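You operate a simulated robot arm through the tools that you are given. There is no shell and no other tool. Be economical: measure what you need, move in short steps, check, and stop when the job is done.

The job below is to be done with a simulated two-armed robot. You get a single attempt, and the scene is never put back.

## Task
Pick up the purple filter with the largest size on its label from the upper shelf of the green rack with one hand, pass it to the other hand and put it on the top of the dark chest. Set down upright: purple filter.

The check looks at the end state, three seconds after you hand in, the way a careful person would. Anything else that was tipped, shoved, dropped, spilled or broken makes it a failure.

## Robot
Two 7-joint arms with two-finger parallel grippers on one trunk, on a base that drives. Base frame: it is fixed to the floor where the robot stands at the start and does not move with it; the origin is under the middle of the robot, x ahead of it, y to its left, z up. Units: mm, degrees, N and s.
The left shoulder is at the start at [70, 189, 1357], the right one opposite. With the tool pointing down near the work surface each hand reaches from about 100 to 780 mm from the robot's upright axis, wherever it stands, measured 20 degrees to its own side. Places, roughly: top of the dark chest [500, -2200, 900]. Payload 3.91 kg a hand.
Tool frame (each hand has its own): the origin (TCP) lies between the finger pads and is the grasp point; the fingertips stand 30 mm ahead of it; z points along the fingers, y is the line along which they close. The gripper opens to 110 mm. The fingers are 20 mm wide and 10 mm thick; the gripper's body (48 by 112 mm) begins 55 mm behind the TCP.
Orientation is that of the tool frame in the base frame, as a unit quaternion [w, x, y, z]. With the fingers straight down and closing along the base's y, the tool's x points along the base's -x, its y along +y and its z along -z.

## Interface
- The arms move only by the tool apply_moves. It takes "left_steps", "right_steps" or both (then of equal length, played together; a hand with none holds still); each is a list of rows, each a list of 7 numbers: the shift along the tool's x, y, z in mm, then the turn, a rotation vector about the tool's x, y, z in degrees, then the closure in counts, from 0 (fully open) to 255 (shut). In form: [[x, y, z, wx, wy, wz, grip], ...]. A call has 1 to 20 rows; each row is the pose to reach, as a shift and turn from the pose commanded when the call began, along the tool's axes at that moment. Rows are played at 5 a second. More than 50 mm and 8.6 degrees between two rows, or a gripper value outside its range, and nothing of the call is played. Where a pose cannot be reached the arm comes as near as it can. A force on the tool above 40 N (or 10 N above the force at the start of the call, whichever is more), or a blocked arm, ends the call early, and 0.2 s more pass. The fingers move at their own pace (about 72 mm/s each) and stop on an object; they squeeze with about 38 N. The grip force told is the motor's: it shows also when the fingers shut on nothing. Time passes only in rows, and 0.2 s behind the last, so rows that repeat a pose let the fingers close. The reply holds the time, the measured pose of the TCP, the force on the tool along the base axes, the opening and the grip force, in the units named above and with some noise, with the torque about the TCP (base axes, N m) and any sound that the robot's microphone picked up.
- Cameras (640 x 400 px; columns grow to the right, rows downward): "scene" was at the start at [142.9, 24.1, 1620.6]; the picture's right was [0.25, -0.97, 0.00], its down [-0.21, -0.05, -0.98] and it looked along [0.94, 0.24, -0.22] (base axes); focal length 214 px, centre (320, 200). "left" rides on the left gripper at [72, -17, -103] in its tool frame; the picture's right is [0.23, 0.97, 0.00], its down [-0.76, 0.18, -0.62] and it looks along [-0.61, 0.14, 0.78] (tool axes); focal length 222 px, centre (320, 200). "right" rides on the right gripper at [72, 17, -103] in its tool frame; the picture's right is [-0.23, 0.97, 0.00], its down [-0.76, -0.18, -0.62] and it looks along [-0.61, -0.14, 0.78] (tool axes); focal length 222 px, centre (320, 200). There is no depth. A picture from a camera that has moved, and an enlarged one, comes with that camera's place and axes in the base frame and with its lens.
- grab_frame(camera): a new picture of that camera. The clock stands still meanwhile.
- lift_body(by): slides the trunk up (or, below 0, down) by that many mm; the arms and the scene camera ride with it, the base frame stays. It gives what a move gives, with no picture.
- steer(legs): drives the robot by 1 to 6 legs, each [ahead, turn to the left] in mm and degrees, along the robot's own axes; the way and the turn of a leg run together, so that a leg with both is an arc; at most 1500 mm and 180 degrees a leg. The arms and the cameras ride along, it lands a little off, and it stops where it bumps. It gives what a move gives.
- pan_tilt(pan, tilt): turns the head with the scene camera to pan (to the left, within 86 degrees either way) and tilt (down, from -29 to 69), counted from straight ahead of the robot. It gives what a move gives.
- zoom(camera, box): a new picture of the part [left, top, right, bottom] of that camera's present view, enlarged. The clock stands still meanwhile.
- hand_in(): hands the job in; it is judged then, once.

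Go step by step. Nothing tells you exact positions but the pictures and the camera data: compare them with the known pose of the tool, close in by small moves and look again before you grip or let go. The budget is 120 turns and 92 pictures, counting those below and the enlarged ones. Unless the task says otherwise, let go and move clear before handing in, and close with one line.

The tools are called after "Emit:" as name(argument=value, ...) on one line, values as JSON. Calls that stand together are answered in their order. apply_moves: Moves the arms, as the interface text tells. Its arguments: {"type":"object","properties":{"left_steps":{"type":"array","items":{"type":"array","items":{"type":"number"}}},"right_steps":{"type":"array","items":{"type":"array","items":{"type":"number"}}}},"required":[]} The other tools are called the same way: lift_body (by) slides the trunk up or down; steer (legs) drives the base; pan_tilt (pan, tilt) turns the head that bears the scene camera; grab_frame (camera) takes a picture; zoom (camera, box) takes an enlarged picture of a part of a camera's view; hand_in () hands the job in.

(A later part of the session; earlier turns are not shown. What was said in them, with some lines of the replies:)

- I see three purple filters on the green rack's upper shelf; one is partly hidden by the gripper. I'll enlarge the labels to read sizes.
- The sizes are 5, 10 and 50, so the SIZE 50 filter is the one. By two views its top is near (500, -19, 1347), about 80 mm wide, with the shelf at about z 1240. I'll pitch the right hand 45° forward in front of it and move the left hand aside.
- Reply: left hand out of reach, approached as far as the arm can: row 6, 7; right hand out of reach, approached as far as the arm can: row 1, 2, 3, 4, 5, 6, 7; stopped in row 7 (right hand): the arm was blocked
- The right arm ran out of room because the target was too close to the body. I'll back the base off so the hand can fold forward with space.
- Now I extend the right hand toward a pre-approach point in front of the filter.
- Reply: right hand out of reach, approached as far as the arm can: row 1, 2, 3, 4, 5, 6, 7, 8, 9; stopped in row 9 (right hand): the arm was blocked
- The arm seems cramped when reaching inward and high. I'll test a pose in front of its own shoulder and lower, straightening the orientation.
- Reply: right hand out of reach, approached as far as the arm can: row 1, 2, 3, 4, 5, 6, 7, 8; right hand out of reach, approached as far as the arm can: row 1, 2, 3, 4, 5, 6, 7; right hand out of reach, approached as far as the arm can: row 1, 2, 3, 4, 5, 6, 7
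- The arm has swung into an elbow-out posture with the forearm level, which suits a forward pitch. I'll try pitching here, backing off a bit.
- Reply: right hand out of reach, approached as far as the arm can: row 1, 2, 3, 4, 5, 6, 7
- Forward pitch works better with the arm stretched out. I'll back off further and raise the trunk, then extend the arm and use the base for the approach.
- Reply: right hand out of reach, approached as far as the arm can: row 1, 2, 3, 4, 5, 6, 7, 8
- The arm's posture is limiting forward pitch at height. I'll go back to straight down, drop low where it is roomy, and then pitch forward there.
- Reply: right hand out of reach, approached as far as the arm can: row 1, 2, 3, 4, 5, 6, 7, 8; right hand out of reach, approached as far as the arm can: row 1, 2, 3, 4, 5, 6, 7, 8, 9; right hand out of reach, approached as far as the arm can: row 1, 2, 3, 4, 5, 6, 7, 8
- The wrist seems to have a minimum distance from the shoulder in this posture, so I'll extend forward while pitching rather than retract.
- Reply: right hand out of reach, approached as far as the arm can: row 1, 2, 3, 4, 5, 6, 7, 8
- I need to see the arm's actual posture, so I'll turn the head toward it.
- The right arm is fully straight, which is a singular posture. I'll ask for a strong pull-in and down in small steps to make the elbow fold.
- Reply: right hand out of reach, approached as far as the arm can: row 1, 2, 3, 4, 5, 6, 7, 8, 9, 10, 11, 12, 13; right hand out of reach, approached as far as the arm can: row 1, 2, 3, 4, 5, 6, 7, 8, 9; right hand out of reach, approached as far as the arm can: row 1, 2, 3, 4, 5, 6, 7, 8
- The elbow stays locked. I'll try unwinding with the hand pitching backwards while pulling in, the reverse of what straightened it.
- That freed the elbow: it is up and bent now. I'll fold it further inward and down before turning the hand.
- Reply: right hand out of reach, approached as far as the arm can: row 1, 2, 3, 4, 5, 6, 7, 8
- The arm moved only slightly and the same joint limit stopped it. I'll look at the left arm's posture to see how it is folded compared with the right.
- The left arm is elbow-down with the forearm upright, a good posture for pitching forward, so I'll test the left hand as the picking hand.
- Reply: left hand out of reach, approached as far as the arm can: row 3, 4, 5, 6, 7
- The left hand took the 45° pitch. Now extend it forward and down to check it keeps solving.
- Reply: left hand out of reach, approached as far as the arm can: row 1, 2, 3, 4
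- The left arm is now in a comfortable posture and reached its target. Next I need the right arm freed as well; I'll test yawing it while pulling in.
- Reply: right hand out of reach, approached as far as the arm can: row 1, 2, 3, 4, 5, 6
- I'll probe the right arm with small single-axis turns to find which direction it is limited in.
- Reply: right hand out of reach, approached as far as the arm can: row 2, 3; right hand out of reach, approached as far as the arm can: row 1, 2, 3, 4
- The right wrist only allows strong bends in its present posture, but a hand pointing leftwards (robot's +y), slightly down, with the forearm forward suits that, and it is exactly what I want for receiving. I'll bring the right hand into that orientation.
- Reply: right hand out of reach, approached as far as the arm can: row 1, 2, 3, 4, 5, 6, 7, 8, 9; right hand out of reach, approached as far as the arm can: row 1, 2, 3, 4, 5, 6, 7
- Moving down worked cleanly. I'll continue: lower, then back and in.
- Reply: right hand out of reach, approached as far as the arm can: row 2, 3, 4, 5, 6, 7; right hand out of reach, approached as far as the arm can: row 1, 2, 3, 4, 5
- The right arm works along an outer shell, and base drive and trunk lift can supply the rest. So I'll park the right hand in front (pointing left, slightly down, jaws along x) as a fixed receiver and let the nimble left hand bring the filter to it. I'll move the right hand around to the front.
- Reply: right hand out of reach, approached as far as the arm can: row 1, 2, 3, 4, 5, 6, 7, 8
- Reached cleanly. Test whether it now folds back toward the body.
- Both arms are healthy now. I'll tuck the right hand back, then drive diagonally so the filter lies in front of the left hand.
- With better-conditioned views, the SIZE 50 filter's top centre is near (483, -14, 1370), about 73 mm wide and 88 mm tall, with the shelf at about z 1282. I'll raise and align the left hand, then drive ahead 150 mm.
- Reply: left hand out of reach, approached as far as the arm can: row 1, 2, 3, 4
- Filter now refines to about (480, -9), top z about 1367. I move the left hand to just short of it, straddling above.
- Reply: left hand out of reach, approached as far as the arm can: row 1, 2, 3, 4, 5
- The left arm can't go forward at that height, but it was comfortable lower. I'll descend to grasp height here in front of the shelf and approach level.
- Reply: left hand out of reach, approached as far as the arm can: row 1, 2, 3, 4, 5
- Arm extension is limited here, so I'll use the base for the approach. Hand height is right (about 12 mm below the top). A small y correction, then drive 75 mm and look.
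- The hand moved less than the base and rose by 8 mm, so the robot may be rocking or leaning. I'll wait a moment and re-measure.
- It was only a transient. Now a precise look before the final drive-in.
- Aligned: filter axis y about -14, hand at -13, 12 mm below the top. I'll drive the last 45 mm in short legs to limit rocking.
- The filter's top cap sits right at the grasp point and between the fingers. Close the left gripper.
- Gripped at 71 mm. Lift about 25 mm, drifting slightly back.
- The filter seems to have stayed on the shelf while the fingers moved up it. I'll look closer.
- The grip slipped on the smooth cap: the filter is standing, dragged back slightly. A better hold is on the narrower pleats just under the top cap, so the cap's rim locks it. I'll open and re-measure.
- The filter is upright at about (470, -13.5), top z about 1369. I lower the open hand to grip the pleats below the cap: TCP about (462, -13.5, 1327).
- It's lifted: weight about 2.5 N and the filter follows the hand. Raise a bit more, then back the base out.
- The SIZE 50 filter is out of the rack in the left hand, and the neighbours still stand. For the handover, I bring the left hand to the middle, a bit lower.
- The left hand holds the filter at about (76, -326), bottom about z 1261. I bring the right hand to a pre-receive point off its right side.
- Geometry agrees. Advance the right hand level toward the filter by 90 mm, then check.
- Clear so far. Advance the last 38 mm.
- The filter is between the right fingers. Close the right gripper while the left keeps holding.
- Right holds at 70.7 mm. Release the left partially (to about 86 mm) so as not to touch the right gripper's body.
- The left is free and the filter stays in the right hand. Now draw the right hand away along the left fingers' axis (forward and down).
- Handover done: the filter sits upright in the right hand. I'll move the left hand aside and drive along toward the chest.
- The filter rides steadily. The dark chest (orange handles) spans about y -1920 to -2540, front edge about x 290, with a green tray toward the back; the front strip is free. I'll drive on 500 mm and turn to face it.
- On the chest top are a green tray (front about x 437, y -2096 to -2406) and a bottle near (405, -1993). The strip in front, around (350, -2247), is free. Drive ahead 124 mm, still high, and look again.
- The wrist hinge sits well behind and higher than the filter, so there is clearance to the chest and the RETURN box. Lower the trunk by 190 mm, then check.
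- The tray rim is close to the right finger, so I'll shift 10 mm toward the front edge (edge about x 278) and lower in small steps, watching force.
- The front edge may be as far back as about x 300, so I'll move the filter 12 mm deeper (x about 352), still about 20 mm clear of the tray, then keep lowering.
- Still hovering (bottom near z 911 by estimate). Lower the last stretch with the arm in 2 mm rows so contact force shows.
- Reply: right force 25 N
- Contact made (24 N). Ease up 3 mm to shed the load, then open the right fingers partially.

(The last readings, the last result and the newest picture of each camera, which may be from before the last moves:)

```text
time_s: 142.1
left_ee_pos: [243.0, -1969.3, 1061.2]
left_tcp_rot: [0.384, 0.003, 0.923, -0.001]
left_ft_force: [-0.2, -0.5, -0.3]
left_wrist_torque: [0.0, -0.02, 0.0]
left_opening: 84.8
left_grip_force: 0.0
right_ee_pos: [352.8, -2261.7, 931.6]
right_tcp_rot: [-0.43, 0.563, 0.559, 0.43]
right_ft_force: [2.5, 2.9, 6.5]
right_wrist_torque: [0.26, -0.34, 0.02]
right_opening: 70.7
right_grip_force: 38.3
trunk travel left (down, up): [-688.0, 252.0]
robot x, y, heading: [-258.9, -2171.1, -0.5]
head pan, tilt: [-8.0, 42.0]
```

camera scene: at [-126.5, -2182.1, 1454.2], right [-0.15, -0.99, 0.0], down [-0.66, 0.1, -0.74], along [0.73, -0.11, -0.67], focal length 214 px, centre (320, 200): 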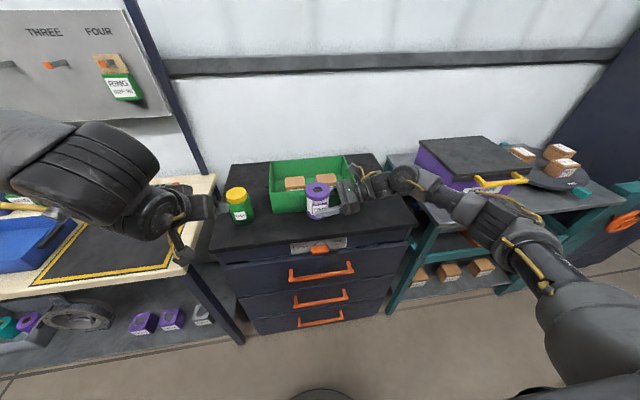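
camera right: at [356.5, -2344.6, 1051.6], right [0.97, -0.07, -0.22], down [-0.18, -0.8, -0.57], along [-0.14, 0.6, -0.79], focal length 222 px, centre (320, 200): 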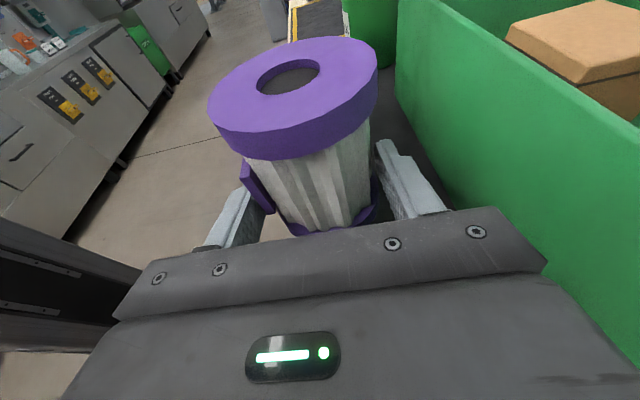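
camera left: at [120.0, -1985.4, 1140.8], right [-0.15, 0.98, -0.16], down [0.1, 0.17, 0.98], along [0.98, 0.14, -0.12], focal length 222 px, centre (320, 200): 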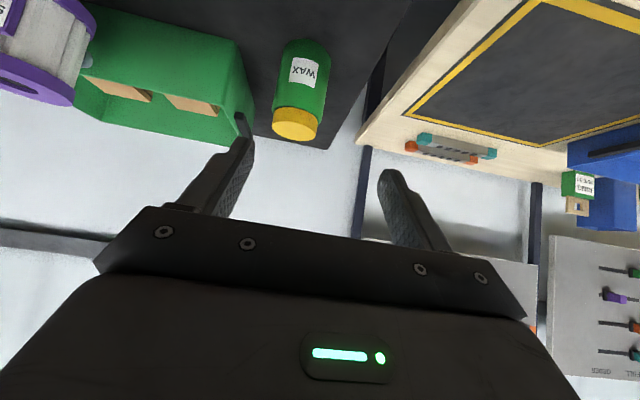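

Emit:
apply_moves(right_steps=[[0, 0, 0, 0, 0, 0, 88], [0, 0, 0, 0, 0, 0, 78], [0, 0, 0, 0, 0, 0, 66], [0, 0, 0, 0, 0, 0, 55], [0, 0, 0, 0, 0, 0, 55]])

Emit:
zoom(camera="scene", box=[270, 165, 370, 235])

Emit:
grab_frame(camera="right")

```text
time_s: 143.3
left_ee_pos: [243.3, -1969.0, 1061.7]
left_tcp_rot: [0.384, 0.003, 0.924, 0.0]
left_ft_force: [-0.3, -0.6, -0.4]
left_wrist_torque: [-0.01, 0.0, 0.04]
left_opening: 85.1
left_grip_force: 0.1
right_ee_pos: [351.8, -2262.8, 931.8]
right_tcp_rot: [-0.429, 0.564, 0.558, 0.432]
right_ft_force: [-0.2, -0.1, -0.4]
right_wrist_torque: [0.03, 0.0, -0.02]
right_opening: 86.2
right_grip_force: 0.1
trunk travel left (down, up): [-688.0, 252.0]
robot x, y, heading: [-263.1, -2171.5, -0.5]
head pan, tilt: [-8.0, 42.0]
```

```text
5.71 times, centred on (320, 200) of scene
camera zoom: at [-126.6, -2182.1, 1395.2], right [-0.15, -0.99, 0.0], down [-0.66, 0.1, -0.74], along [0.73, -0.11, -0.67], focal length 1226 px, centre (320, 200)
```

zoom: 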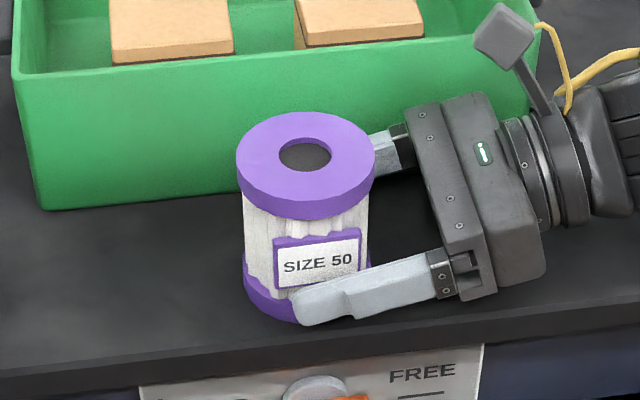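

```text
11 pictures are left
camera right: at [369.4, -2345.0, 1028.6], right [0.97, -0.07, -0.22], down [-0.18, -0.8, -0.57], along [-0.14, 0.6, -0.79], focal length 222 px, centre (320, 200)
```

right: 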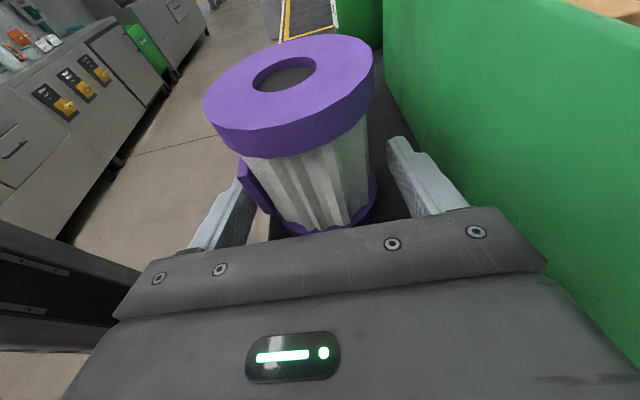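

The filter stands on the chest. Withdraw the right hand along its own axis by 75 mm.

Emit:
apply_moves(right_steps=[[0, 0, -10, 0, 0, 0, 55], [0, 0, -22, 0, 0, 0, 55], [0, 0, -35, 0, 0, 0, 55], [0, 0, -48, 0, 0, 0, 55], [0, 0, -62, 0, 0, 0, 55], [0, 0, -75, 0, 0, 0, 55], [0, 0, -75, 0, 0, 0, 55]])

Emit:
grab_frame(camera="scene")

```text
time_s: 144.9
left_ee_pos: [244.8, -1969.2, 1060.9]
left_tcp_rot: [0.384, 0.002, 0.923, 0.001]
left_ft_force: [0.3, 0.2, 0.0]
left_wrist_torque: [0.01, -0.03, -0.05]
left_opening: 85.0
left_grip_force: 0.0
right_ee_pos: [353.5, -2334.5, 952.5]
right_tcp_rot: [-0.429, 0.564, 0.558, 0.433]
right_ft_force: [0.3, 0.1, 0.4]
right_wrist_torque: [0.03, -0.01, -0.04]
right_opening: 86.1
right_grip_force: 0.1
trunk travel left (down, up): [-688.0, 252.0]
robot x, y, heading: [-264.0, -2171.6, -0.6]
head pan, tilt: [-8.0, 42.0]
```

```text
10 pictures are left
camera scene: at [-126.6, -2181.9, 1395.2], right [-0.15, -0.99, 0.0], down [-0.66, 0.1, -0.74], along [0.73, -0.11, -0.67], focal length 214 px, centre (320, 200)
```

scene: 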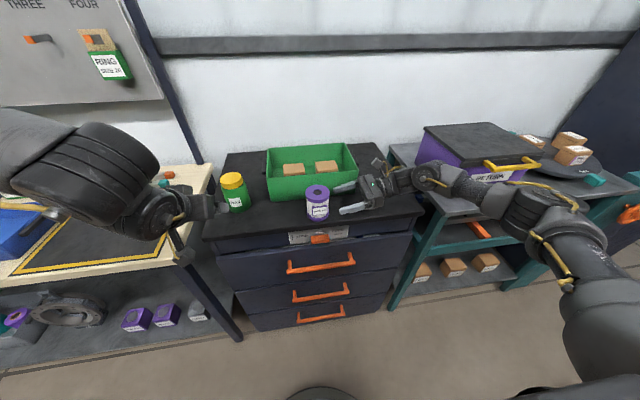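

Clear of the filter. Raise the trunk, back off, and check the final state.

Emit:
lift_body(by=150)

Emit:
steer(legs=[[-300, 0]])

Emit:
zoom(camera="scene", box=[220, 100, 460, 250])

```text
time_s: 146.7
left_ee_pos: [244.9, -1970.6, 1211.4]
left_tcp_rot: [0.383, 0.003, 0.924, 0.001]
left_ft_force: [0.2, -0.1, -0.4]
left_wrist_torque: [0.0, 0.03, 0.0]
left_opening: 84.8
left_grip_force: 0.0
right_ee_pos: [352.9, -2334.2, 1102.8]
right_tcp_rot: [-0.43, 0.563, 0.558, 0.432]
right_ft_force: [-0.2, -0.2, 0.6]
right_wrist_torque: [-0.01, -0.01, -0.04]
right_opening: 86.2
right_grip_force: 0.2
trunk travel left (down, up): [-838.0, 102.0]
robot x, y, heading: [-266.3, -2168.7, -0.8]
head pan, tilt: [-8.0, 42.0]
```

```text
time_s: 148.7
left_ee_pos: [-53.1, -1965.5, 1210.2]
left_tcp_rot: [0.383, 0.002, 0.924, 0.0]
left_ft_force: [0.5, -0.2, -0.4]
left_wrist_torque: [-0.01, -0.02, 0.03]
left_opening: 84.9
left_grip_force: 0.0
right_ee_pos: [56.8, -2330.2, 1100.5]
right_tcp_rot: [-0.431, 0.562, 0.558, 0.431]
right_ft_force: [-0.4, -0.4, 0.7]
right_wrist_torque: [-0.01, -0.03, -0.01]
right_opening: 86.0
right_grip_force: 0.1
trunk travel left (down, up): [-838.0, 102.0]
robot x, y, heading: [-557.3, -2167.2, -0.5]
head pan, tilt: [-8.0, 42.0]
```

```text
2.67 times, centred on (340, 175) of scene
camera zoom: at [-422.7, -2179.2, 1544.9], right [-0.15, -0.99, 0.0], down [-0.66, 0.1, -0.74], along [0.73, -0.11, -0.67], focal length 572 px, centre (267, 267)
```

zoom: 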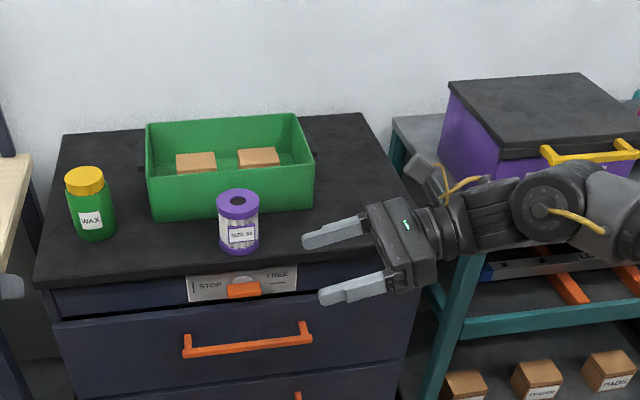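

The SIZE 50 filter stands upright on the dark chest, everything else is undisturbed and both hands are clear. Handing in.

Emit:
hand_in()

```text
The job is handed in.
```

The purple SIZE 50 filter, the largest on the upper shelf (the others are 5 and 10), was picked with the left hand and passed to the right. It now stands upright on the top of the dark chest.
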